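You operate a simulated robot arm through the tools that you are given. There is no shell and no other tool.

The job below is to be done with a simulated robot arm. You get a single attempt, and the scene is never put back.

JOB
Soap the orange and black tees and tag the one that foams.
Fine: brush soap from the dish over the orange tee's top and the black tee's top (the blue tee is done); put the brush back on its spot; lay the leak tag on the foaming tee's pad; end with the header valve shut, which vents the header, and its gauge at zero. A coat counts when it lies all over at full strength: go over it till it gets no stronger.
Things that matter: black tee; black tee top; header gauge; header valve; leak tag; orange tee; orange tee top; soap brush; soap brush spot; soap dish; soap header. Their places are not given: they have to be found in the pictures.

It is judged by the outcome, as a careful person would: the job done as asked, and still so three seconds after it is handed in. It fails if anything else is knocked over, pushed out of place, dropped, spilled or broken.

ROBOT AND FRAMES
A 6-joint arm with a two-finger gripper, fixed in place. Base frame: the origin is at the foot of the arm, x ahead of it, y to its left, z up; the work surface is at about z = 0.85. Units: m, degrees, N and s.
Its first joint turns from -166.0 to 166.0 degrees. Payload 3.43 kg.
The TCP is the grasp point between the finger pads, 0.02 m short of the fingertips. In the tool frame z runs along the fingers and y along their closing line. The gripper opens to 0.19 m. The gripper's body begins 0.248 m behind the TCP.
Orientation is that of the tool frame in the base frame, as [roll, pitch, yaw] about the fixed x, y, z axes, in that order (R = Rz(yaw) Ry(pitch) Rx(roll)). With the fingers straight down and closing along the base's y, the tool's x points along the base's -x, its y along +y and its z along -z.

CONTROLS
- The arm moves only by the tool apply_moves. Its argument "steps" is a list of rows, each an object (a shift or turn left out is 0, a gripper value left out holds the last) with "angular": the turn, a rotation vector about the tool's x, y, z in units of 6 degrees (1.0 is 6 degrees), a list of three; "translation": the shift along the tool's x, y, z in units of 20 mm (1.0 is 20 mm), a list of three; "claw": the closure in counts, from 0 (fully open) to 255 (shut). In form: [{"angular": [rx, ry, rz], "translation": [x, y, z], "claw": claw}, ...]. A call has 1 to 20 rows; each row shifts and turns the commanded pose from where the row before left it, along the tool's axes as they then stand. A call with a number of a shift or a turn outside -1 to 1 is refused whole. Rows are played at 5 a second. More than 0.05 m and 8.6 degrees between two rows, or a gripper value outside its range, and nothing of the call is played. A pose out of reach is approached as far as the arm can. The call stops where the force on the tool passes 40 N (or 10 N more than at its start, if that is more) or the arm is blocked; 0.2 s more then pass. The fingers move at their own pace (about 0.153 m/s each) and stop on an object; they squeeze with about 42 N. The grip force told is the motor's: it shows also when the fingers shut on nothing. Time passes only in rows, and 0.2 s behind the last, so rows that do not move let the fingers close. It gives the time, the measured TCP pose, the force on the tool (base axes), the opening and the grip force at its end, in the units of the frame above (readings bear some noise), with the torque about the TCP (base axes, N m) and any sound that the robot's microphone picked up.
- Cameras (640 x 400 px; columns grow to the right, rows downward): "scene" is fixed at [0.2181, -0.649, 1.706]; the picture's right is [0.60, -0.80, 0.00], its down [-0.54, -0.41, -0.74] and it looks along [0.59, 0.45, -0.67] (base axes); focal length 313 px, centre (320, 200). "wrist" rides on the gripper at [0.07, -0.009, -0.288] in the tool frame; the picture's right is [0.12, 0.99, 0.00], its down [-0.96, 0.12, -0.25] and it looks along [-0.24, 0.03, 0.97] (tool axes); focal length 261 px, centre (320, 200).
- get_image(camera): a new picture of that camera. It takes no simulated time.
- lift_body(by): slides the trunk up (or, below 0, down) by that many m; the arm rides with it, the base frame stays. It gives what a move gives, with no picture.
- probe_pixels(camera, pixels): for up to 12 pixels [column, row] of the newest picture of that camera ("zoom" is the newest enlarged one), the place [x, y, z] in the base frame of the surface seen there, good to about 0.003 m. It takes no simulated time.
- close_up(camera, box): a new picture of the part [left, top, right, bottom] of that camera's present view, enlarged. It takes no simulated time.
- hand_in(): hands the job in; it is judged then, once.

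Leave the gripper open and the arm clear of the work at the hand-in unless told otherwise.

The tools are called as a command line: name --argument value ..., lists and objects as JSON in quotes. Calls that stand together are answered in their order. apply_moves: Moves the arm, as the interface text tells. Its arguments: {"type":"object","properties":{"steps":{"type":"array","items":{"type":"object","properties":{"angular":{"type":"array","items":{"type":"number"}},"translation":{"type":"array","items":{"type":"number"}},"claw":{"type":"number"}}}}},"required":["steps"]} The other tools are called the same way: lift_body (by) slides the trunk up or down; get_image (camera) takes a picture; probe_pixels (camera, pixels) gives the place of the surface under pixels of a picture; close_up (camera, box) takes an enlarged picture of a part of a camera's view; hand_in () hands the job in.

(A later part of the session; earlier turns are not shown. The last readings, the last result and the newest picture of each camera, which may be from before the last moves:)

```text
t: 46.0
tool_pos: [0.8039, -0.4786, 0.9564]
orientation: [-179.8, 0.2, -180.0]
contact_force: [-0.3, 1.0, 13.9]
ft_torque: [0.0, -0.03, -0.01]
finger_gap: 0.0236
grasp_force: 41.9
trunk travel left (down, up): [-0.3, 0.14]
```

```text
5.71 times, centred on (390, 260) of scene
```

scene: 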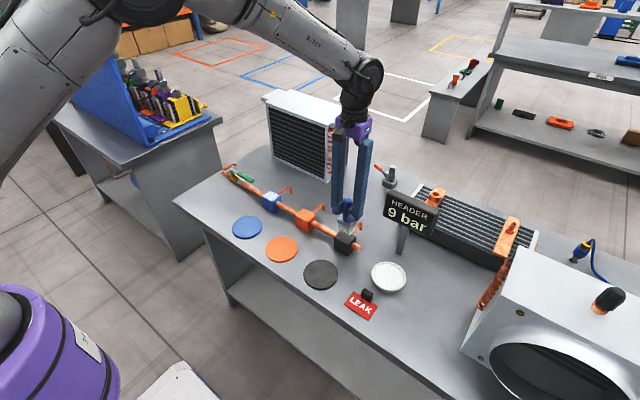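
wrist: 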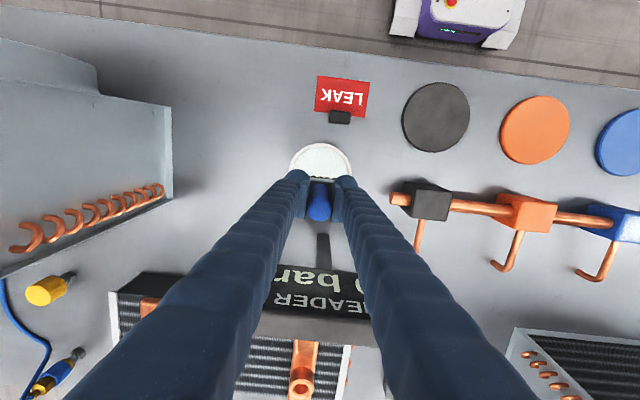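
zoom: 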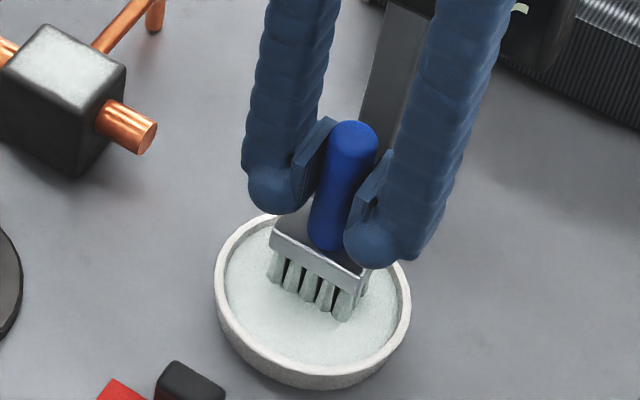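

Touching the soap firmly (14 N). Lift ≈0.1 m and travel to the orange tee (0.817,−0.130).

apply_moves --steps '[{"translation": [0, 0, -0.3]}, {"translation": [0, 0, -0.7]}, {"translation": [0, 0, -1]}, {"translation": [0, 0, -1]}, {"translation": [0, 0, -1]}, {"translation": [0, 0, -0.8]}, {"translation": [-0.035, 0.97, 0]}, {"translation": [-0.035, 0.97, 0]}, {"translation": [-0.035, 0.97, 0]}, {"translation": [-0.035, 0.97, 0]}, {"translation": [-0.035, 0.97, 0]}, {"translation": [-0.035, 0.97, 0]}, {"translation": [-0.035, 0.97, 0]}, {"translation": [-0.035, 0.97, 0]}, {"translation": [-0.035, 0.97, 0]}]'

apply_moves --steps '[{"translation": [-0.035, 0.97, 0]}, {"translation": [-0.035, 0.97, 0]}, {"translation": [-0.035, 0.97, 0]}, {"translation": [-0.035, 0.97, 0]}, {"translation": [-0.035, 0.97, 0]}, {"translation": [-0.035, 0.97, 0]}, {"translation": [-0.035, 0.97, 0]}, {"translation": [-0.035, 0.97, 0]}, {"translation": [-0.035, 0.97, 0]}, {"translation": [0, 0, 0]}, {"translation": [0, 0, 0]}]'

close_up --camera "scene" --box '[260, 170, 370, 260]'

```text
t: 49.2
tool_pos: [0.81, -0.3041, 1.0512]
orientation: [180.0, 0.0, 180.0]
contact_force: [0.4, 0.2, -1.0]
ft_torque: [-0.03, 0.01, 0.03]
finger_gap: 0.0232
grasp_force: 42.1
trunk travel left (down, up): [-0.3, 0.14]
```

```text
t: 51.6
tool_pos: [0.8148, -0.13, 1.0499]
orientation: [-180.0, -0.1, -180.0]
contact_force: [0.6, 0.4, -2.0]
ft_torque: [0.04, 0.02, 0.0]
finger_gap: 0.0232
grasp_force: 42.4
trunk travel left (down, up): [-0.3, 0.14]
```

```text
4.44 times, centred on (315, 215) of scene
```

zoom: 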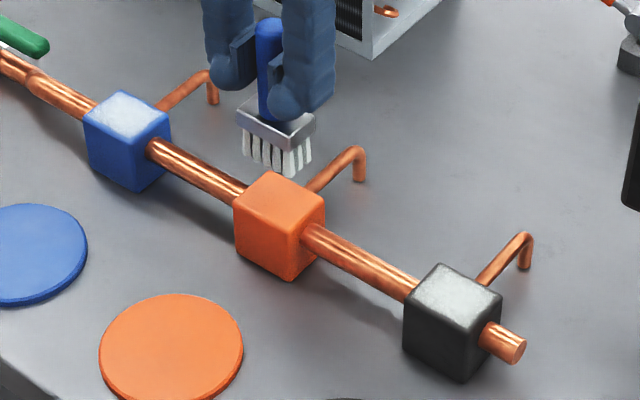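

Freshly loaded brush above the orange tee. Lower to just above contact (z≈1.003).

apply_moves --steps '[{"translation": [-0.08, 0, 1]}, {"translation": [0, 0, 0.8]}, {"translation": [0, 0, 0.4]}, {"translation": [0, 0, 0.15]}, {"translation": [0, 0, 0.06]}, {"translation": [0, 0, 0]}]'

```text
t: 53.0
tool_pos: [0.8174, -0.1294, 1.0019]
orientation: [180.0, 0.0, -180.0]
contact_force: [0.3, 0.0, -1.6]
ft_torque: [-0.02, 0.0, 0.01]
finger_gap: 0.0233
grasp_force: 41.8
trunk travel left (down, up): [-0.3, 0.14]
```

No contact yet; small steps down.

apply_moves --steps '[{"translation": [0, 0, 0.06]}, {"translation": [0, 0, 0.04]}, {"translation": [0, 0, 0]}]'

```text
t: 53.8
tool_pos: [0.8183, -0.1299, 1.0007]
orientation: [-179.9, 0.0, 179.9]
contact_force: [-0.3, -1.2, 5.9]
ft_torque: [-0.01, -0.03, -0.02]
finger_gap: 0.0232
grasp_force: 42.4
trunk travel left (down, up): [-0.3, 0.14]
```

Contact at ~7 N. Now the wide raster of strokes on the orange top (x ±16 mm, y ±8 mm).

apply_moves --steps '[{"translation": [0, 0, 0.03]}, {"translation": [0.4, 0.2, 0]}, {"translation": [0.4, 0.2, 0]}, {"translation": [-0.4, 0, 0]}, {"translation": [-0.4, 0, 0]}, {"translation": [-0.4, 0, 0]}, {"translation": [-0.4, 0, 0]}, {"translation": [0, -0.4, 0]}, {"translation": [0, -0.4, 0]}, {"translation": [0.4, 0, 0]}, {"translation": [0.4, 0, 0]}, {"translation": [0.4, 0, 0]}, {"translation": [0.4, 0, 0]}, {"translation": [0, 0.4, 0]}, {"translation": [0, 0.4, 0]}, {"translation": [-0.4, -0.2, 0]}, {"translation": [-0.4, -0.2, 0]}, {"translation": [0, 0, 0]}]'

close_up --camera "scene" --box '[260, 170, 370, 260]'

```text
t: 57.6
tool_pos: [0.8174, -0.1303, 1.001]
orientation: [-180.0, 0.0, -180.0]
contact_force: [-6.1, 4.6, 19.4]
ft_torque: [0.08, 0.31, -0.04]
finger_gap: 0.0234
grasp_force: 42.3
trunk travel left (down, up): [-0.3, 0.14]
```

```text
4.44 times, centred on (315, 215) of scene
```

zoom: 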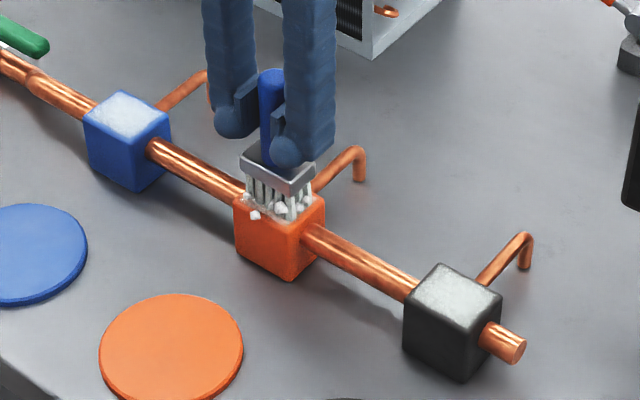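

White foam blobs have appeared on the orange tee – the orange one leaks. I keep brushing to complete its coat: another raster, first easing pressure slightly.

apply_moves --steps '[{"translation": [0, 0, -0.02]}, {"translation": [0.4, 0.2, 0]}, {"translation": [0.4, 0.2, 0]}, {"translation": [-0.4, 0, 0]}, {"translation": [-0.4, 0, 0]}, {"translation": [-0.4, 0, 0]}, {"translation": [-0.4, 0, 0]}, {"translation": [0, -0.4, 0]}, {"translation": [0, -0.4, 0]}, {"translation": [0.4, 0, 0]}, {"translation": [0.4, 0, 0]}, {"translation": [0.4, 0, 0]}, {"translation": [0.4, 0, 0]}, {"translation": [0, 0.4, 0]}, {"translation": [0, 0.4, 0]}, {"translation": [-0.4, -0.2, 0]}, {"translation": [-0.4, -0.2, 0]}, {"translation": [0, 0, 0]}]'

apply_moves --steps '[{"translation": [0.3, 0, 0]}, {"translation": [0.3, 0, 0]}, {"translation": [-0.3, 0, 0]}, {"translation": [-0.3, 0, 0]}, {"translation": [-0.3, 0, 0]}, {"translation": [-0.4, 0, 0]}, {"translation": [0, 0.2, 0]}, {"translation": [0.3, 0, 0]}, {"translation": [0.3, 0, 0]}, {"translation": [0.3, 0, 0]}, {"translation": [0.4, 0, 0]}, {"translation": [0, -0.4, 0]}, {"translation": [-0.3, 0, 0]}, {"translation": [-0.3, 0, 0]}, {"translation": [-0.3, 0, 0]}, {"translation": [-0.4, 0, 0]}, {"translation": [0, 0.2, 0]}, {"translation": [0.3, 0, 0]}, {"translation": [0.4, 0, 0]}]'

close_up --camera "scene" --box '[260, 170, 370, 260]'

```text
t: 61.4
tool_pos: [0.8182, -0.1291, 1.0005]
orientation: [-179.9, -0.1, -179.9]
contact_force: [-1.2, 1.6, 5.5]
ft_torque: [0.06, 0.02, 0.0]
finger_gap: 0.0234
grasp_force: 42.1
trunk travel left (down, up): [-0.3, 0.14]
```

```text
t: 65.4
tool_pos: [0.8168, -0.1293, 1.0003]
orientation: [-180.0, -0.1, -179.9]
contact_force: [-0.8, -0.4, 3.1]
ft_torque: [0.01, 0.03, -0.03]
finger_gap: 0.023
grasp_force: 42.4
trunk travel left (down, up): [-0.3, 0.14]
```

```text
4.44 times, centred on (315, 215) of scene
```

zoom: 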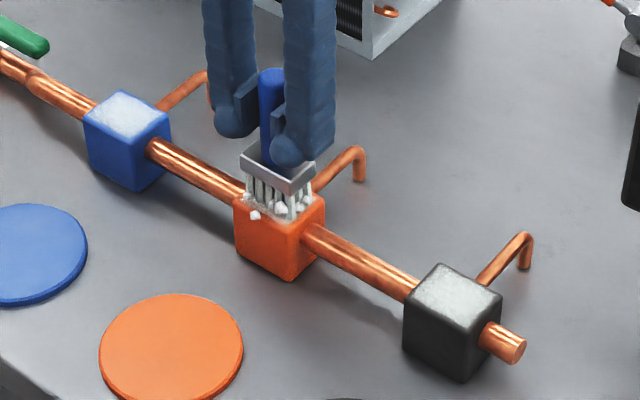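

Contact held throughout. Lift up and inspect both coats.

apply_moves --steps '[{"translation": [0, 0, -0.5]}, {"translation": [0, 0, -1]}, {"translation": [0, 0, -1]}, {"translation": [0, 0, -1]}, {"translation": [0, 0, -0.5]}, {"translation": [0, 0, 0]}]'

close_up --camera "scene" --box '[288, 200, 328, 240]'

close_up --camera "scene" --box '[325, 220, 365, 260]'

close_up --camera "wrist" --box '[180, 100, 460, 275]'

```text
t: 66.8
tool_pos: [0.8182, -0.1301, 1.0809]
orientation: [-180.0, 0.0, 179.9]
contact_force: [0.3, -0.3, -2.0]
ft_torque: [0.01, -0.01, -0.03]
finger_gap: 0.0235
grasp_force: 41.9
trunk travel left (down, up): [-0.3, 0.14]
```

```text
10.00 times, centred on (308, 220) of scene
```

zoom: 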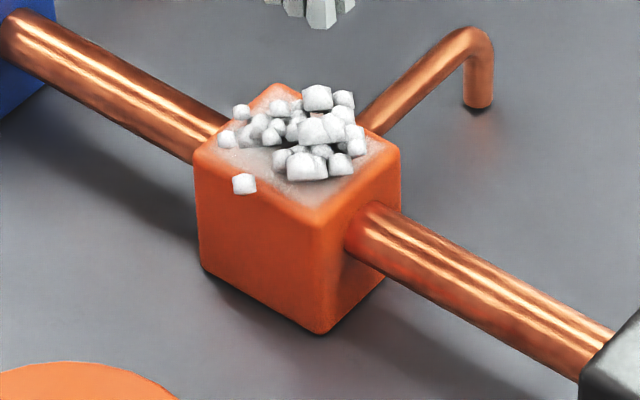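

```text
10.00 times, centred on (345, 240) of scene
```

zoom: 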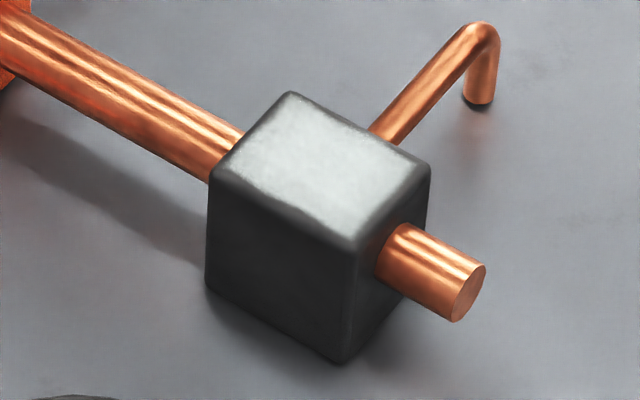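

```text
2.29 times, centred on (320, 188) of wrist
```

zoom: 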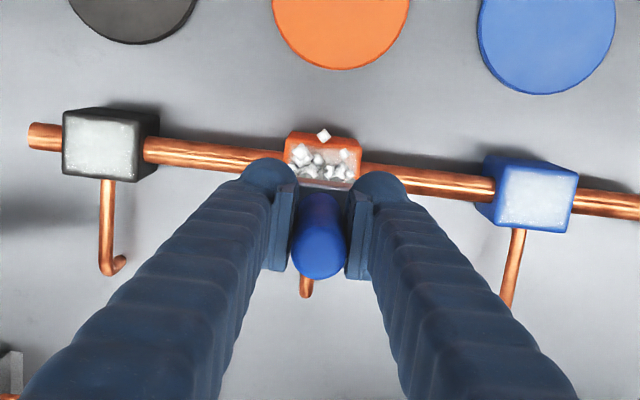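

Orange clearly foams (many bubbles), while black stays quiet. But the orange film looks thinner than the blue and black ones, so it needs more. I reload at the dish again.

apply_moves --steps '[{"translation": [0.04, -0.97, 0]}, {"translation": [0.04, -0.97, 0]}, {"translation": [0.04, -0.97, 0]}, {"translation": [0.04, -0.97, 0]}, {"translation": [0.04, -0.97, 0]}, {"translation": [0.04, -0.97, 0]}, {"translation": [0.04, -0.97, 0]}, {"translation": [0.04, -0.97, 0]}, {"translation": [0.04, -0.97, 0]}, {"translation": [0.04, -0.97, 0]}, {"translation": [0.04, -0.97, 0]}, {"translation": [0.04, -0.97, 0]}, {"translation": [0.04, -0.97, 0]}, {"translation": [0.04, -0.97, 0]}, {"translation": [0.04, -0.97, 0]}, {"translation": [0.04, -0.97, 0]}, {"translation": [0.04, -0.97, 0]}, {"translation": [0.04, -0.97, 0]}, {"translation": [0, 0, 0]}]'

apply_moves --steps '[{"translation": [0, 0, 1]}, {"translation": [0, 0, 1]}, {"translation": [0, 0, 1]}, {"translation": [0, 0, 1]}, {"translation": [0, 0, 1]}, {"translation": [0, 0, 0.7]}, {"translation": [0, 0, 0.3]}, {"translation": [0, 0, 0.15]}, {"translation": [0, 0, 0]}]'

```text
t: 70.8
tool_pos: [0.8034, -0.4794, 1.0797]
orientation: [180.0, 0.0, -179.9]
contact_force: [0.1, 0.4, -1.1]
ft_torque: [0.0, 0.0, 0.03]
finger_gap: 0.023
grasp_force: 42.3
trunk travel left (down, up): [-0.3, 0.14]
```

```text
t: 72.8
tool_pos: [0.8036, -0.4798, 0.9572]
orientation: [180.0, -0.1, 179.9]
contact_force: [0.3, 0.1, -1.2]
ft_torque: [-0.03, 0.0, -0.04]
finger_gap: 0.0233
grasp_force: 42.0
trunk travel left (down, up): [-0.3, 0.14]
```

Just above the soap. Dip ~2 mm with a light touch.

apply_moves --steps '[{"translation": [0, 0, 0.07]}, {"translation": [0, 0, 0.05]}, {"translation": [0, 0, 0]}]'

close_up --camera "scene" --box '[350, 225, 430, 295]'

```text
t: 73.6
tool_pos: [0.8024, -0.4801, 0.955]
orientation: [180.0, 0.0, -180.0]
contact_force: [-1.6, -1.6, 3.7]
ft_torque: [-0.01, 0.02, -0.03]
finger_gap: 0.0234
grasp_force: 42.0
trunk travel left (down, up): [-0.3, 0.14]
```

```text
5.71 times, centred on (390, 260) of scene
```

zoom: 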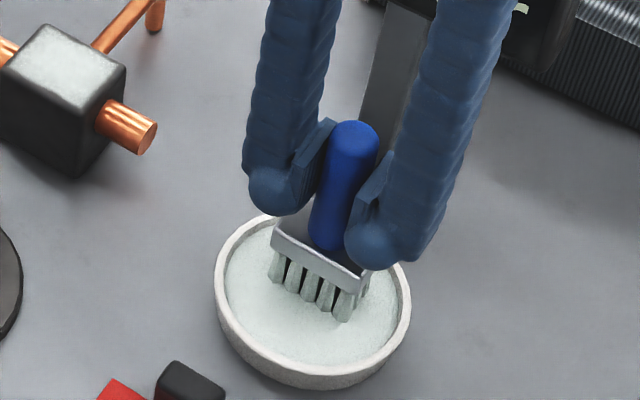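

Touch felt (~5 N). Lift and go back to the orange tee.

apply_moves --steps '[{"translation": [0, 0, -0.3]}, {"translation": [0, 0, -0.7]}, {"translation": [0, 0, -1]}, {"translation": [0, 0, -1]}, {"translation": [0, 0, -1]}, {"translation": [0, 0, -0.8]}, {"translation": [-0.04, 0.97, 0]}, {"translation": [-0.04, 0.97, 0]}, {"translation": [-0.04, 0.97, 0]}, {"translation": [-0.04, 0.97, 0]}, {"translation": [-0.04, 0.97, 0]}, {"translation": [-0.04, 0.97, 0]}, {"translation": [-0.04, 0.97, 0]}, {"translation": [-0.04, 0.97, 0]}, {"translation": [-0.04, 0.97, 0]}]'

apply_moves --steps '[{"translation": [-0.04, 0.97, 0]}, {"translation": [-0.04, 0.97, 0]}, {"translation": [-0.04, 0.97, 0]}, {"translation": [-0.04, 0.97, 0]}, {"translation": [-0.04, 0.97, 0]}, {"translation": [-0.04, 0.97, 0]}, {"translation": [-0.04, 0.97, 0]}, {"translation": [-0.04, 0.97, 0]}, {"translation": [-0.04, 0.97, 0]}, {"translation": [0, 0, 0]}, {"translation": [0, 0, 1]}, {"translation": [0, 0, 0.8]}, {"translation": [0, 0, 0.4]}, {"translation": [0, 0, 0.1]}, {"translation": [0, 0, 0]}]'

```text
t: 76.8
tool_pos: [0.8106, -0.3043, 1.0512]
orientation: [180.0, 0.1, 179.9]
contact_force: [-0.7, -0.4, -1.9]
ft_torque: [-0.01, 0.0, 0.0]
finger_gap: 0.0233
grasp_force: 42.4
trunk travel left (down, up): [-0.3, 0.14]
```

```text
t: 80.0
tool_pos: [0.8183, -0.13, 1.0045]
orientation: [180.0, -0.1, -179.9]
contact_force: [0.1, 0.2, -0.3]
ft_torque: [-0.02, -0.01, -0.01]
finger_gap: 0.0235
grasp_force: 42.5
trunk travel left (down, up): [-0.3, 0.14]
```

Down 4–5 mm in small steps to contact on the orange top.

apply_moves --steps '[{"translation": [0, 0, 0.1]}, {"translation": [0, 0, 0.06]}, {"translation": [0, 0, 0.06]}, {"translation": [0, 0, 0.03]}, {"translation": [0, 0, 0]}]'

```text
t: 81.2
tool_pos: [0.8165, -0.1298, 0.9987]
orientation: [180.0, 0.0, -179.9]
contact_force: [0.2, -0.6, 3.0]
ft_torque: [0.03, -0.04, 0.02]
finger_gap: 0.0234
grasp_force: 42.2
trunk travel left (down, up): [-0.3, 0.14]
```

Contact (~4 N). Press a bit and stroke again.

apply_moves --steps '[{"translation": [0, 0, 0.05]}, {"translation": [0.4, 0.15, 0]}, {"translation": [0.3, 0.15, 0]}, {"translation": [-0.35, 0, 0]}, {"translation": [-0.35, 0, 0]}, {"translation": [-0.35, 0, 0]}, {"translation": [-0.35, 0, 0]}, {"translation": [0, -0.3, 0]}, {"translation": [0.35, 0, 0]}, {"translation": [0.35, 0, 0]}, {"translation": [0.35, 0, 0]}, {"translation": [0.35, 0, 0]}, {"translation": [0, -0.3, 0]}, {"translation": [-0.35, 0, 0]}, {"translation": [-0.35, 0, 0]}, {"translation": [-0.35, 0, 0]}, {"translation": [-0.35, 0, 0]}, {"translation": [0.35, 0.15, 0]}, {"translation": [0.35, 0.15, 0]}, {"translation": [0, 0, 0]}]'

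apply_moves --steps '[{"translation": [0, 0, 0.01]}, {"translation": [0.4, 0.15, 0]}, {"translation": [0.3, 0.15, 0]}, {"translation": [-0.35, 0, 0]}, {"translation": [-0.35, 0, 0]}, {"translation": [-0.35, 0, 0]}, {"translation": [-0.35, 0, 0]}, {"translation": [0, -0.3, 0]}, {"translation": [0.35, 0, 0]}, {"translation": [0.35, 0, 0]}, {"translation": [0.35, 0, 0]}, {"translation": [0.35, 0, 0]}, {"translation": [0, -0.3, 0]}, {"translation": [-0.35, 0, 0]}, {"translation": [-0.35, 0, 0]}, {"translation": [-0.35, 0, 0]}, {"translation": [-0.35, 0, 0]}, {"translation": [0.35, 0.15, 0]}, {"translation": [0.35, 0.15, 0]}, {"translation": [0, 0, 0]}]'

apply_moves --steps '[{"translation": [0, 0, -0.5]}, {"translation": [0, 0, -1]}, {"translation": [0, 0, -1]}, {"translation": [0, 0, -1]}, {"translation": [0, 0, -0.5]}, {"translation": [0, 0, 0]}]'

close_up --camera "scene" --box '[288, 200, 328, 240]'

close_up --camera "wrist" --box '[180, 100, 460, 275]'

```text
t: 85.4
tool_pos: [0.8168, -0.1297, 0.9999]
orientation: [-180.0, 0.2, -180.0]
contact_force: [6.3, -2.3, 20.7]
ft_torque: [-0.04, -0.62, 0.01]
finger_gap: 0.0235
grasp_force: 41.9
trunk travel left (down, up): [-0.3, 0.14]
```

```text
t: 89.6
tool_pos: [0.8182, -0.1302, 0.9992]
orientation: [179.9, 0.0, 179.9]
contact_force: [3.2, -1.2, 10.0]
ft_torque: [-0.01, -0.33, 0.03]
finger_gap: 0.0229
grasp_force: 42.3
trunk travel left (down, up): [-0.3, 0.14]
```

```text
t: 91.0
tool_pos: [0.8171, -0.1301, 1.0783]
orientation: [-180.0, 0.0, 179.9]
contact_force: [-0.7, -0.5, -1.0]
ft_torque: [-0.01, 0.01, 0.01]
finger_gap: 0.0231
grasp_force: 41.5
trunk travel left (down, up): [-0.3, 0.14]
```

```text
10.00 times, centred on (308, 220) of scene
```

zoom: 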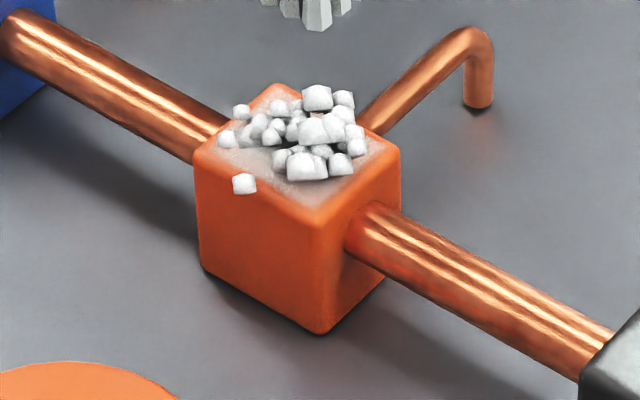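

```text
2.29 times, centred on (320, 188) of wrist
```

zoom: 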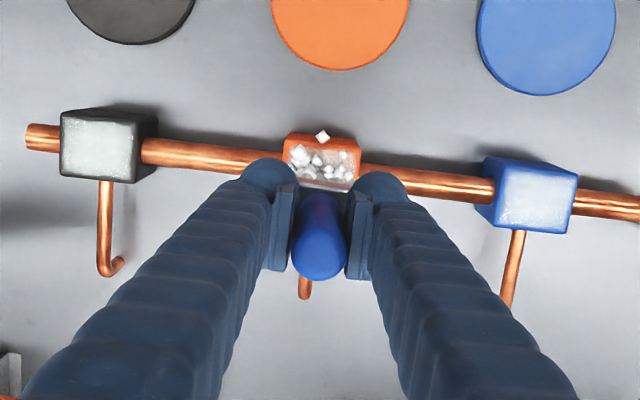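

The orange coat looks the same before and after this extra round, so it no longer strengthens. Enlarged views of the black and blue tops from above for comparison.

close_up --camera "wrist" --box '[200, 140, 256, 184]'

close_up --camera "wrist" --box '[385, 160, 441, 204]'

close_up --camera "wrist" --box '[292, 148, 348, 192]'

```text
9.09 times, centred on (228, 162) of wrist
```

zoom: 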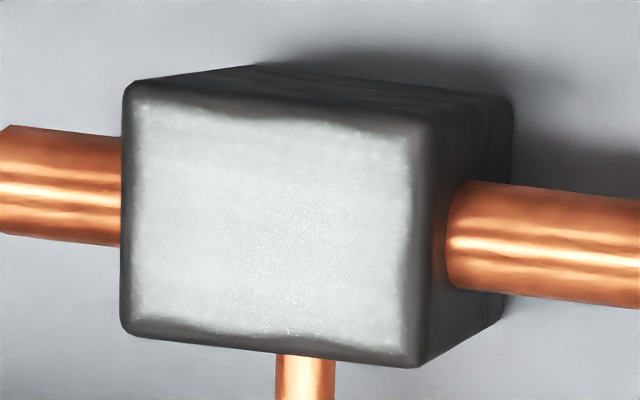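

```text
9.09 times, centred on (413, 182) of wrist
```

zoom: 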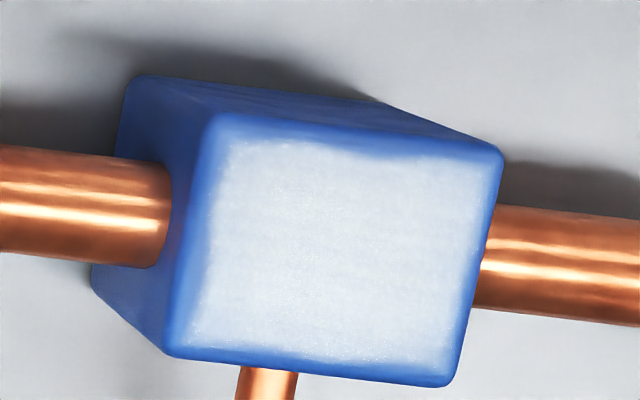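

```text
9.09 times, centred on (320, 170) of wrist
```

zoom: 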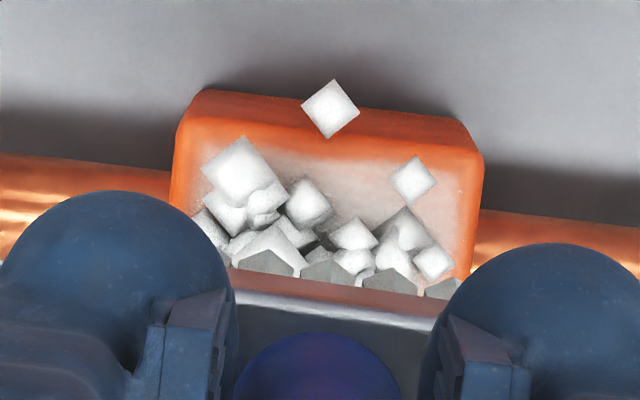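

Black's coat matches the blue reference. To judge orange without the gripper's shade, I move the brush off toward the dish and look again.

apply_moves --steps '[{"translation": [0.04, -0.97, 0]}, {"translation": [0.04, -0.97, 0]}, {"translation": [0.04, -0.97, 0]}, {"translation": [0.04, -0.97, 0]}, {"translation": [0.04, -0.97, 0]}, {"translation": [0.04, -0.97, 0]}, {"translation": [0.04, -0.97, 0]}, {"translation": [0.04, -0.97, 0]}, {"translation": [0.04, -0.97, 0]}, {"translation": [0.04, -0.97, 0]}, {"translation": [0.04, -0.97, 0]}, {"translation": [0.04, -0.97, 0]}, {"translation": [0.04, -0.97, 0]}, {"translation": [0.04, -0.97, 0]}, {"translation": [0.04, -0.97, 0]}, {"translation": [0.04, -0.97, 0]}, {"translation": [0.04, -0.97, 0]}, {"translation": [0.04, -0.97, 0]}, {"translation": [0, 0, 0]}]'

close_up --camera "scene" --box '[288, 200, 328, 240]'

close_up --camera "scene" --box '[250, 180, 370, 260]'

get_image --camera "wrist"

```text
t: 95.0
tool_pos: [0.8034, -0.4789, 1.0782]
orientation: [-180.0, 0.0, -179.9]
contact_force: [1.0, -1.0, -1.3]
ft_torque: [0.06, -0.02, 0.03]
finger_gap: 0.0233
grasp_force: 42.0
trunk travel left (down, up): [-0.3, 0.14]
```

```text
10.00 times, centred on (308, 220) of scene
```

zoom: 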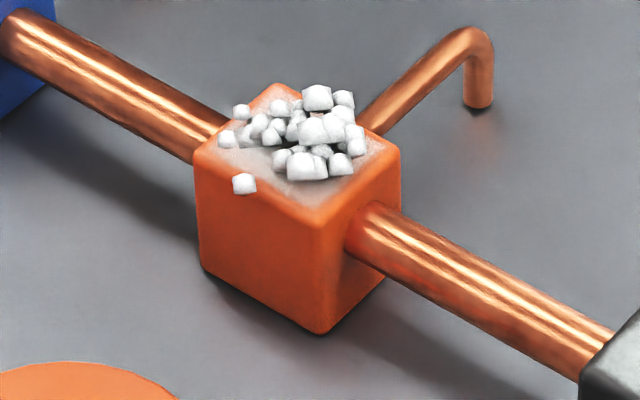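

```text
5.00 times, centred on (310, 220) of scene
```

zoom: 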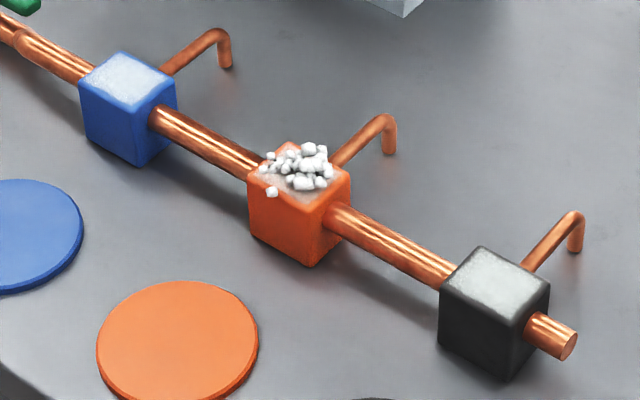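

```text
taken
```

wrist: 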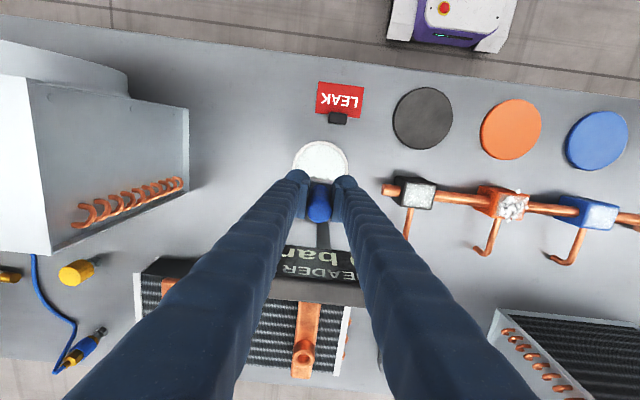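

I enlarge the orange top from the wrist camera (px ~(508,203)) to check corners.

close_up --camera "wrist" --box '[480, 182, 536, 222]'

close_up --camera "scene" --box '[294, 204, 324, 226]'

close_up --camera "wrist" --box '[395, 175, 440, 215]'

```text
10.00 times, centred on (508, 202) of wrist
```

zoom: 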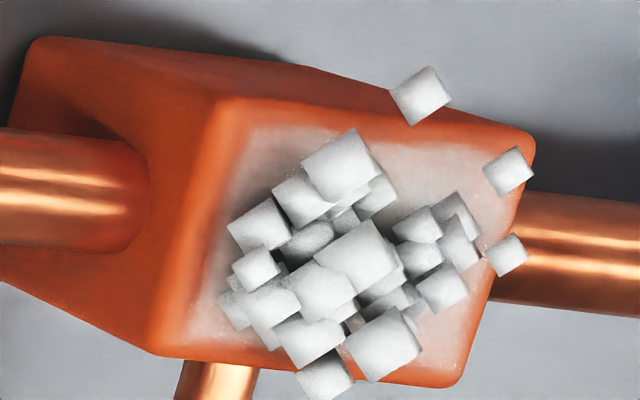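

```text
16.00 times, centred on (309, 215) of scene
```

zoom: 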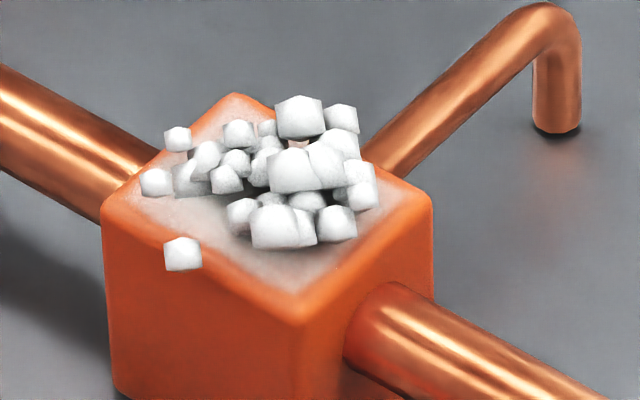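

```text
10.00 times, centred on (418, 195) of wrist
```

zoom: 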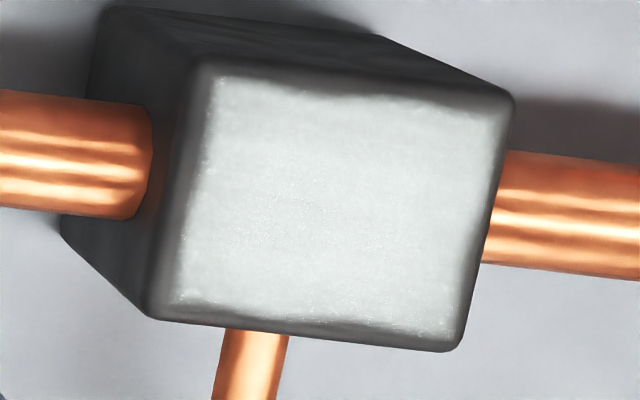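

The orange film reaches about as far as the others but looks fainter at the front and right edges than black's. For certainty I reload and go over orange once more, emphasising the edges. Dip first (I am right above the dish).

apply_moves --steps '[{"translation": [0, 0, 1]}, {"translation": [0, 0, 1]}, {"translation": [0, 0, 1]}, {"translation": [0, 0, 1]}, {"translation": [0, 0, 1]}, {"translation": [0, 0, 0.7]}, {"translation": [0, 0, 0.3]}, {"translation": [0, 0, 0.13]}, {"translation": [0, 0, 0.06]}, {"translation": [0, 0, 0]}]'

```text
t: 97.2
tool_pos: [0.8036, -0.4795, 0.9546]
orientation: [-180.0, -0.1, -180.0]
contact_force: [0.3, -0.4, -0.3]
ft_torque: [-0.01, 0.02, 0.0]
finger_gap: 0.0231
grasp_force: 42.6
trunk travel left (down, up): [-0.3, 0.14]
```

Nearly touching; two more 1 mm steps.

apply_moves --steps '[{"translation": [0, 0, 0.05]}, {"translation": [0, 0, 0.04]}, {"translation": [0, 0, 0]}]'

```text
t: 98.0
tool_pos: [0.8045, -0.4787, 0.9533]
orientation: [180.0, 0.1, -179.9]
contact_force: [0.1, -1.7, 9.2]
ft_torque: [-0.01, 0.01, 0.02]
finger_gap: 0.0232
grasp_force: 41.9
trunk travel left (down, up): [-0.3, 0.14]
```

Dipped (10 N). Lift and travel to the orange tee again.

apply_moves --steps '[{"translation": [0, 0, -0.3]}, {"translation": [0, 0, -0.7]}, {"translation": [0, 0, -1]}, {"translation": [0, 0, -1]}, {"translation": [0, 0, -1]}, {"translation": [0, 0, -0.8]}, {"translation": [-0.04, 0.97, 0]}, {"translation": [-0.04, 0.97, 0]}, {"translation": [-0.04, 0.97, 0]}, {"translation": [-0.04, 0.97, 0]}, {"translation": [-0.04, 0.97, 0]}, {"translation": [-0.04, 0.97, 0]}, {"translation": [-0.04, 0.97, 0]}, {"translation": [-0.04, 0.97, 0]}, {"translation": [-0.04, 0.97, 0]}]'

apply_moves --steps '[{"translation": [-0.04, 0.97, 0]}, {"translation": [-0.04, 0.97, 0]}, {"translation": [-0.04, 0.97, 0]}, {"translation": [-0.04, 0.97, 0]}, {"translation": [-0.04, 0.97, 0]}, {"translation": [-0.04, 0.97, 0]}, {"translation": [-0.04, 0.97, 0]}, {"translation": [-0.04, 0.97, 0]}, {"translation": [-0.04, 0.97, 0]}, {"translation": [0, 0, 0]}, {"translation": [0, 0, 1]}, {"translation": [0, 0, 0.8]}, {"translation": [0, 0, 0.4]}, {"translation": [0, 0, 0.15]}, {"translation": [0, 0, 0.05]}, {"translation": [0, 0, 0.05]}, {"translation": [0, 0, 0]}]'

```text
t: 101.2
tool_pos: [0.8119, -0.3056, 1.0492]
orientation: [-180.0, -0.1, 180.0]
contact_force: [-0.7, -0.2, -1.3]
ft_torque: [-0.02, 0.0, 0.01]
finger_gap: 0.0234
grasp_force: 42.2
trunk travel left (down, up): [-0.3, 0.14]
```

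```text
t: 104.8
tool_pos: [0.8165, -0.1302, 1.0005]
orientation: [180.0, -0.1, -179.9]
contact_force: [0.3, -1.0, -2.3]
ft_torque: [0.02, 0.01, 0.03]
finger_gap: 0.023
grasp_force: 41.6
trunk travel left (down, up): [-0.3, 0.14]
```

Not yet touching; tiny steps down.

apply_moves --steps '[{"translation": [0, 0, 0.06]}, {"translation": [0, 0, 0.04]}, {"translation": [0, 0, 0.04]}, {"translation": [0, 0, 0]}]'

```text
t: 105.8
tool_pos: [0.8174, -0.1297, 0.9986]
orientation: [180.0, 0.0, -179.9]
contact_force: [-0.4, -0.3, 19.1]
ft_torque: [-0.01, -0.02, 0.06]
finger_gap: 0.023
grasp_force: 42.4
trunk travel left (down, up): [-0.3, 0.14]
```

Contact at 20 N; ease a little and stroke: edges first (x ±17 mm lines along y), then along x.

apply_moves --steps '[{"translation": [0, 0, -0.04]}, {"translation": [0.45, 0.2, 0]}, {"translation": [0.4, 0.2, 0]}, {"translation": [0, -0.4, 0]}, {"translation": [0, -0.4, 0]}, {"translation": [-0.4, 0, 0]}, {"translation": [-0.45, 0, 0]}, {"translation": [-0.45, 0, 0]}, {"translation": [-0.4, 0, 0]}, {"translation": [0, 0.4, 0]}, {"translation": [0, 0.4, 0]}, {"translation": [0.4, 0, 0]}, {"translation": [0.45, 0, 0]}, {"translation": [0.45, 0, 0]}, {"translation": [0.4, 0, 0]}, {"translation": [0, -0.4, 0]}, {"translation": [-0.4, 0, 0]}, {"translation": [-0.45, 0, 0]}, {"translation": [-0.45, 0, 0]}, {"translation": [0.45, 0, 0]}]'

apply_moves --steps '[{"translation": [0, 0, 0]}, {"translation": [0.45, 0.2, 0]}, {"translation": [0.4, 0.2, 0]}, {"translation": [0, -0.4, 0]}, {"translation": [0, -0.4, 0]}, {"translation": [-0.4, 0, 0]}, {"translation": [-0.45, 0, 0]}, {"translation": [-0.45, 0, 0]}, {"translation": [-0.4, 0, 0]}, {"translation": [0, 0.4, 0]}, {"translation": [0, 0.4, 0]}, {"translation": [0.4, 0, 0]}, {"translation": [0.45, 0, 0]}, {"translation": [0.45, 0, 0]}, {"translation": [0.4, 0, 0]}, {"translation": [0, -0.4, 0]}, {"translation": [-0.4, 0, 0]}, {"translation": [-0.45, 0, 0]}, {"translation": [-0.45, 0, 0]}, {"translation": [0.45, 0, 0]}]'

apply_moves --steps '[{"translation": [0, 0, -0.5]}, {"translation": [0, 0, -1]}, {"translation": [0, 0, -1]}, {"translation": [0, 0, -1]}, {"translation": [0, 0, -0.5]}, {"translation": [0.04, -0.97, 0]}, {"translation": [0.04, -0.97, 0]}, {"translation": [0.04, -0.97, 0]}, {"translation": [0.04, -0.97, 0]}, {"translation": [0.04, -0.97, 0]}, {"translation": [0.04, -0.97, 0]}, {"translation": [0.04, -0.97, 0]}, {"translation": [0.04, -0.97, 0]}, {"translation": [0.04, -0.97, 0]}, {"translation": [0.04, -0.97, 0]}, {"translation": [0.04, -0.97, 0]}, {"translation": [0, 0, 0]}]'

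close_up --camera "scene" --box '[288, 200, 328, 240]'

get_image --camera "wrist"

```text
t: 110.0
tool_pos: [0.8185, -0.1304, 0.9985]
orientation: [-179.9, 0.1, -179.9]
contact_force: [2.4, 0.7, 13.0]
ft_torque: [0.0, -0.26, 0.07]
finger_gap: 0.0233
grasp_force: 41.6
trunk travel left (down, up): [-0.3, 0.14]
```

```text
t: 114.2
tool_pos: [0.8178, -0.1292, 0.9974]
orientation: [-179.9, 0.0, -179.9]
contact_force: [0.7, 0.6, 9.9]
ft_torque: [-0.03, -0.09, 0.04]
finger_gap: 0.0234
grasp_force: 41.6
trunk travel left (down, up): [-0.3, 0.14]
```

```text
t: 117.8
tool_pos: [0.8089, -0.344, 1.0778]
orientation: [179.9, -0.2, -179.9]
contact_force: [-0.5, 0.0, -0.9]
ft_torque: [0.02, 0.03, -0.02]
finger_gap: 0.0232
grasp_force: 41.8
trunk travel left (down, up): [-0.3, 0.14]
```

```text
10.00 times, centred on (308, 220) of scene
```

zoom: 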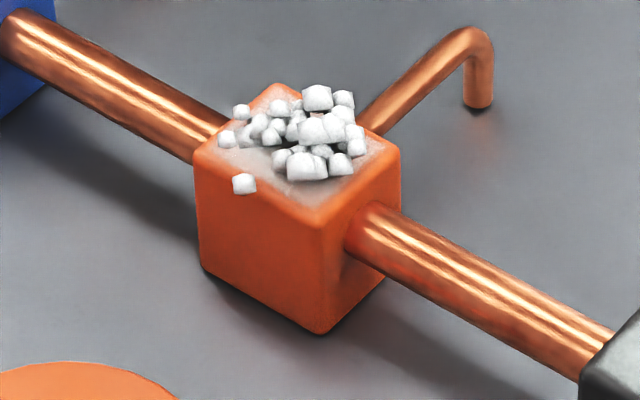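

```text
taken
```

wrist: 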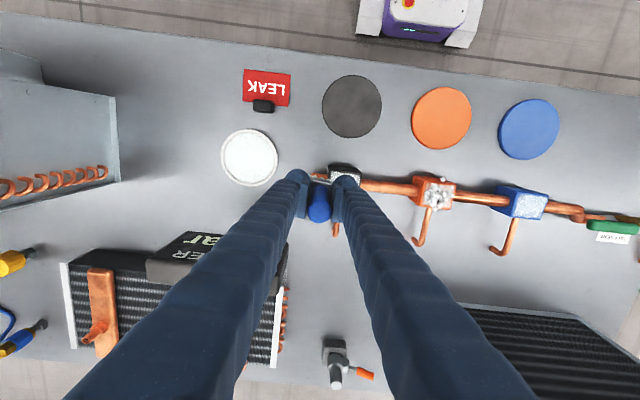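

Identical again: the orange coat is at full strength. Both coats done. Now I take the brush back to its spot (grasped at TCP (0.6865,−0.5988)).

apply_moves --steps '[{"translation": [0.471, -0.98, 0]}, {"translation": [0.471, -0.98, 0]}, {"translation": [0.471, -0.98, 0]}, {"translation": [0.471, -0.98, 0]}, {"translation": [0.471, -0.98, 0]}, {"translation": [0.471, -0.98, 0]}, {"translation": [0.471, -0.98, 0]}, {"translation": [0.471, -0.98, 0]}, {"translation": [0.471, -0.98, 0]}, {"translation": [0.471, -0.98, 0]}, {"translation": [0.471, -0.98, 0]}, {"translation": [0.471, -0.98, 0]}, {"translation": [0.471, -0.98, 0]}, {"translation": [0, 0, 0]}, {"translation": [0, 0, 0]}]'

close_up --camera "scene" --box '[360, 265, 460, 345]'

```text
t: 121.0
tool_pos: [0.6857, -0.5979, 1.0785]
orientation: [-179.9, -0.2, -179.9]
contact_force: [0.2, 0.6, -0.7]
ft_torque: [-0.05, -0.03, 0.0]
finger_gap: 0.0228
grasp_force: 42.0
trunk travel left (down, up): [-0.3, 0.14]
```

```text
5.00 times, centred on (410, 305) of scene
```

zoom: 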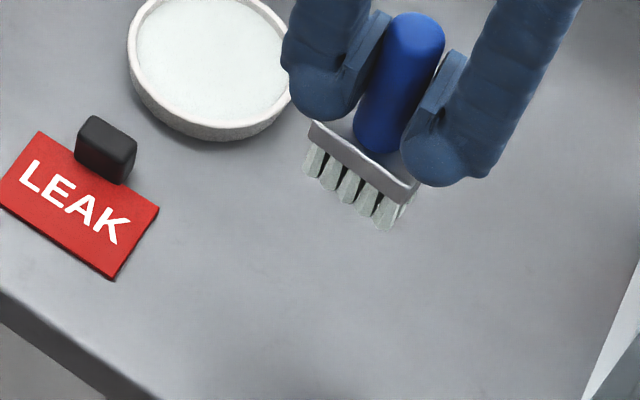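

Above the spot. Descend to ~6 mm above the surface first.

apply_moves --steps '[{"translation": [-0.03, -0.03, 1]}, {"translation": [0, 0, 1]}, {"translation": [0, 0, 1]}, {"translation": [0, 0, 1]}, {"translation": [0, 0, 1]}, {"translation": [0, 0, 1]}, {"translation": [0, 0, 0.5]}, {"translation": [0, 0, 0.25]}, {"translation": [0, 0, 0]}]'

```text
t: 123.0
tool_pos: [0.6869, -0.5988, 0.9436]
orientation: [-179.9, -0.1, 179.9]
contact_force: [0.1, -0.6, -1.3]
ft_torque: [-0.02, 0.0, -0.02]
finger_gap: 0.0229
grasp_force: 41.6
trunk travel left (down, up): [-0.3, 0.14]
```

Now small steps to touch-down.

apply_moves --steps '[{"translation": [0, 0, 0.1]}, {"translation": [0, 0, 0.08]}, {"translation": [0, 0, 0.06]}, {"translation": [0, 0, 0]}]'

```text
t: 124.0
tool_pos: [0.6875, -0.5999, 0.9382]
orientation: [-179.9, 0.0, -179.9]
contact_force: [-0.4, 0.1, -1.6]
ft_torque: [-0.03, -0.03, 0.0]
finger_gap: 0.0231
grasp_force: 42.2
trunk travel left (down, up): [-0.3, 0.14]
```

Not down yet. Continue 1 mm at a time.

apply_moves --steps '[{"translation": [0, 0, 0.05]}, {"translation": [0, 0, 0.04]}, {"translation": [0, 0, 0]}]'

```text
t: 124.8
tool_pos: [0.6876, -0.5988, 0.9366]
orientation: [-179.9, 0.0, -179.9]
contact_force: [0.4, 0.9, -0.1]
ft_torque: [0.05, -0.05, 0.0]
finger_gap: 0.023
grasp_force: 41.6
trunk travel left (down, up): [-0.3, 0.14]
```

apply_moves --steps '[{"translation": [0, 0, 0.04]}, {"translation": [0, 0, 0]}]'

close_up --camera "scene" --box '[380, 275, 444, 345]'

```text
t: 125.4
tool_pos: [0.6873, -0.599, 0.9355]
orientation: [180.0, 0.0, -180.0]
contact_force: [-0.1, 1.1, 5.0]
ft_torque: [0.01, -0.08, 0.05]
finger_gap: 0.0229
grasp_force: 41.7
trunk travel left (down, up): [-0.3, 0.14]
```

```text
5.71 times, centred on (412, 310) of scene
```

zoom: 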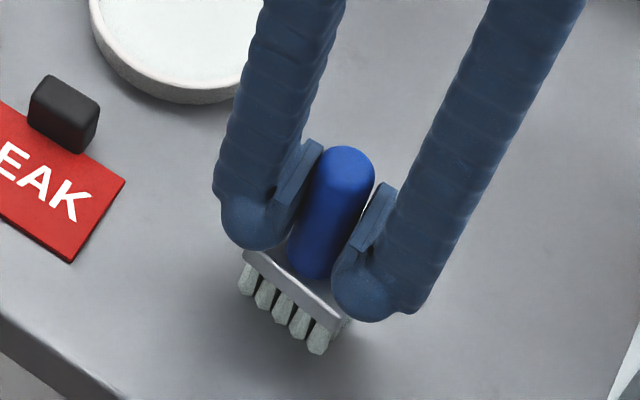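

The brush stands on its spot (~6 N down). Open the fingers to 0.08 m, wait, then rise straight up.

apply_moves --steps '[{"translation": [0, 0, 0], "claw": 148}, {"translation": [0, 0, 0]}, {"translation": [0, 0, 0]}, {"translation": [0, 0, -0.5]}, {"translation": [0, 0, -1]}, {"translation": [0, 0, -1]}, {"translation": [0, 0, -1]}, {"translation": [0, 0, -1]}, {"translation": [0, 0, -1]}, {"translation": [0, 0, 0]}]'

get_image --camera "scene"

get_image --camera "wrist"

close_up --camera "scene" --box '[330, 255, 430, 345]'

```text
t: 127.6
tool_pos: [0.6864, -0.5983, 1.0454]
orientation: [179.9, 0.0, -179.8]
contact_force: [0.2, 0.3, -0.2]
ft_torque: [-0.01, 0.0, 0.0]
finger_gap: 0.0796
grasp_force: 0.0
trunk travel left (down, up): [-0.3, 0.14]
```

```text
taken
```

scene: 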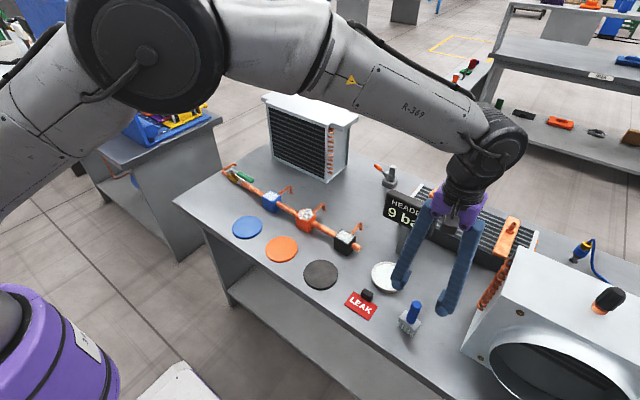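

```text
taken
```

wrist: 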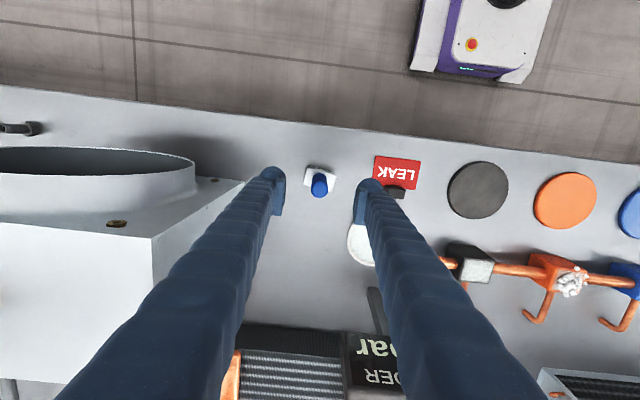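

```text
4.44 times, centred on (380, 300) of scene
```

zoom: 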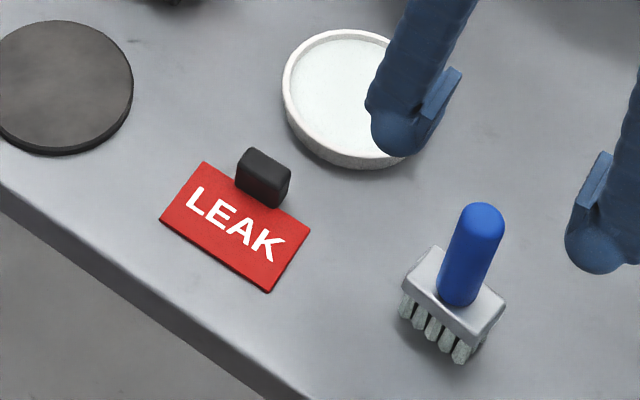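

The brush stands upright on its spot. Now verify its position and measure the tag's black grip block (zoom ~(263,175)).

probe_pixels --camera "zoom" --pixels '[[480, 215], [425, 262], [490, 300], [250, 150], [240, 162], [285, 172], [272, 182], [265, 165], [255, 185], [283, 195], [205, 165], [308, 232]]'

close_up --camera "scene" --box '[343, 283, 383, 323]'

```text
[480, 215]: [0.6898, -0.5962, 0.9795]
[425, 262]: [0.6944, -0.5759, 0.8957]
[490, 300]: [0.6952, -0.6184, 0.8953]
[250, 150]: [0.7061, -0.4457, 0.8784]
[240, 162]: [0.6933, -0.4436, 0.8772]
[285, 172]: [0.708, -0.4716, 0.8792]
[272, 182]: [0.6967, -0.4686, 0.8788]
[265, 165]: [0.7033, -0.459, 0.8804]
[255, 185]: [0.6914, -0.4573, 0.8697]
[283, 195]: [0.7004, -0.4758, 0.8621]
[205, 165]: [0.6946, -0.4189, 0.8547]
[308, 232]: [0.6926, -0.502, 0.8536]
```

```text
10.00 times, centred on (363, 303) of scene
```

zoom: 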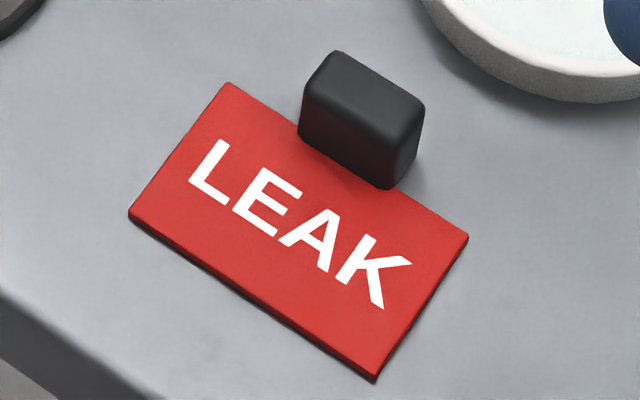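

Brush reads in its original place (block corners match within 1–3 mm). Tag's grip block: x 0.690–0.710, y −0.443…−0.477, top z≈0.881, on the plate at z≈0.855. I move above it (0.700,−0.460) and look.

apply_moves --steps '[{"translation": [-0.085, 0.865, 0]}, {"translation": [-0.085, 0.865, 0]}, {"translation": [-0.085, 0.865, 0]}, {"translation": [-0.085, 0.865, 0]}, {"translation": [-0.085, 0.865, 0]}, {"translation": [-0.085, 0.865, 0]}, {"translation": [-0.085, 0.865, 0]}, {"translation": [-0.085, 0.865, 0]}, {"translation": [0, 0, 0]}, {"translation": [0, 0, 0]}]'

get_image --camera "wrist"

close_up --camera "wrist" --box '[280, 145, 360, 205]'

```text
t: 129.8
tool_pos: [0.7006, -0.4601, 1.0458]
orientation: [180.0, 0.0, 179.9]
contact_force: [-0.4, -0.2, -1.0]
ft_torque: [0.01, -0.03, 0.01]
finger_gap: 0.0799
grasp_force: 0.1
trunk travel left (down, up): [-0.3, 0.14]
```

```text
taken
```

wrist: 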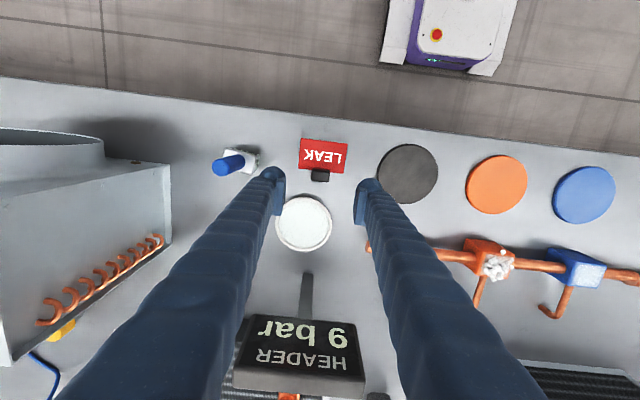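

```text
6.67 times, centred on (320, 175) of wrist
```

zoom: 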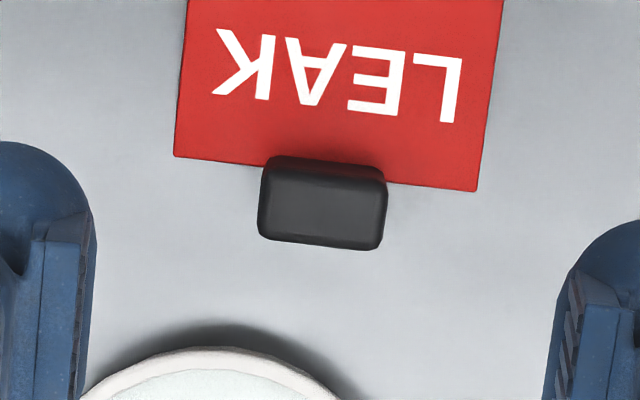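

probe_pixels --camera "zoom" --pixels '[[322, 205], [265, 205], [380, 210], [322, 165], [322, 240], [180, 150], [472, 185], [350, 345], [240, 345]]'

```text
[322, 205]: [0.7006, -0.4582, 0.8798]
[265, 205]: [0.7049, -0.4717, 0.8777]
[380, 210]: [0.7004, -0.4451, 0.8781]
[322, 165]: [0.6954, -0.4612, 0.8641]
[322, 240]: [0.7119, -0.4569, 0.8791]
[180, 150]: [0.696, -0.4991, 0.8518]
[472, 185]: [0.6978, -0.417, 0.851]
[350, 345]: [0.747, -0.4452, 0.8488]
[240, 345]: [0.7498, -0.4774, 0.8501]
```

Block centre ≈(0.702,−0.459) lies between the fingers. Descend to TCP z≈0.880 (tips ≈0.860, just above the plate).

apply_moves --steps '[{"translation": [-0.05, 0.03, 1]}, {"translation": [0, 0, 1]}, {"translation": [0, 0, 1]}, {"translation": [0, 0, 1]}, {"translation": [0, 0, 1]}, {"translation": [0, 0, 1]}, {"translation": [0, 0, 1]}, {"translation": [0, 0, 0.7]}, {"translation": [0, 0, 0.4]}, {"translation": [0, 0, 0.19]}, {"translation": [0, 0, 0]}]'

close_up --camera "scene" --box '[330, 255, 410, 325]'

```text
t: 132.2
tool_pos: [0.7019, -0.4603, 0.8791]
orientation: [-180.0, -0.1, -179.9]
contact_force: [-0.3, -0.1, -0.4]
ft_torque: [0.0, 0.02, -0.01]
finger_gap: 0.0794
grasp_force: 0.0
trunk travel left (down, up): [-0.3, 0.14]
```

```text
5.71 times, centred on (370, 290) of scene
```

zoom: 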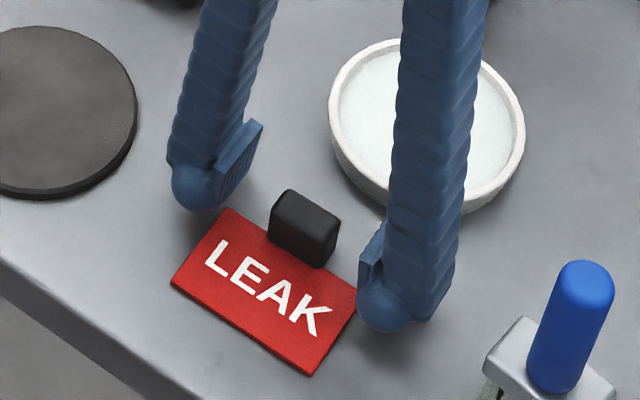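

Fingers straddle the block, clear of the plate. Close gently on it.

apply_moves --steps '[{"translation": [0, 0, 0], "claw": 255}, {"translation": [0, 0, 0]}, {"translation": [0, 0, 0]}, {"translation": [0, 0, 0]}]'

close_up --camera "scene" --box '[330, 255, 410, 325]'

```text
t: 133.2
tool_pos: [0.7011, -0.4588, 0.8808]
orientation: [180.0, -0.1, 180.0]
contact_force: [0.3, -0.1, 0.7]
ft_torque: [0.01, 0.0, -0.02]
finger_gap: 0.0322
grasp_force: 41.9
trunk travel left (down, up): [-0.3, 0.14]
```

```text
5.71 times, centred on (370, 290) of scene
```

zoom: 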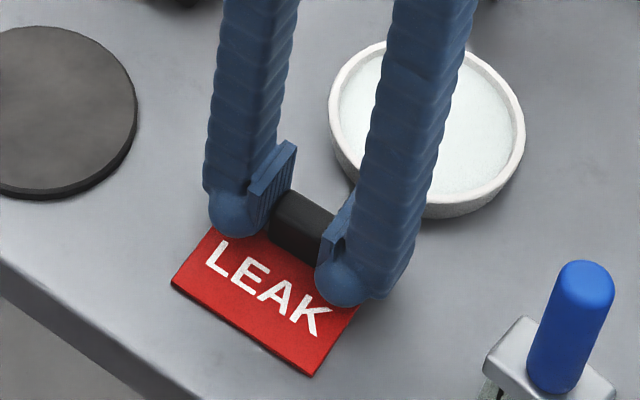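

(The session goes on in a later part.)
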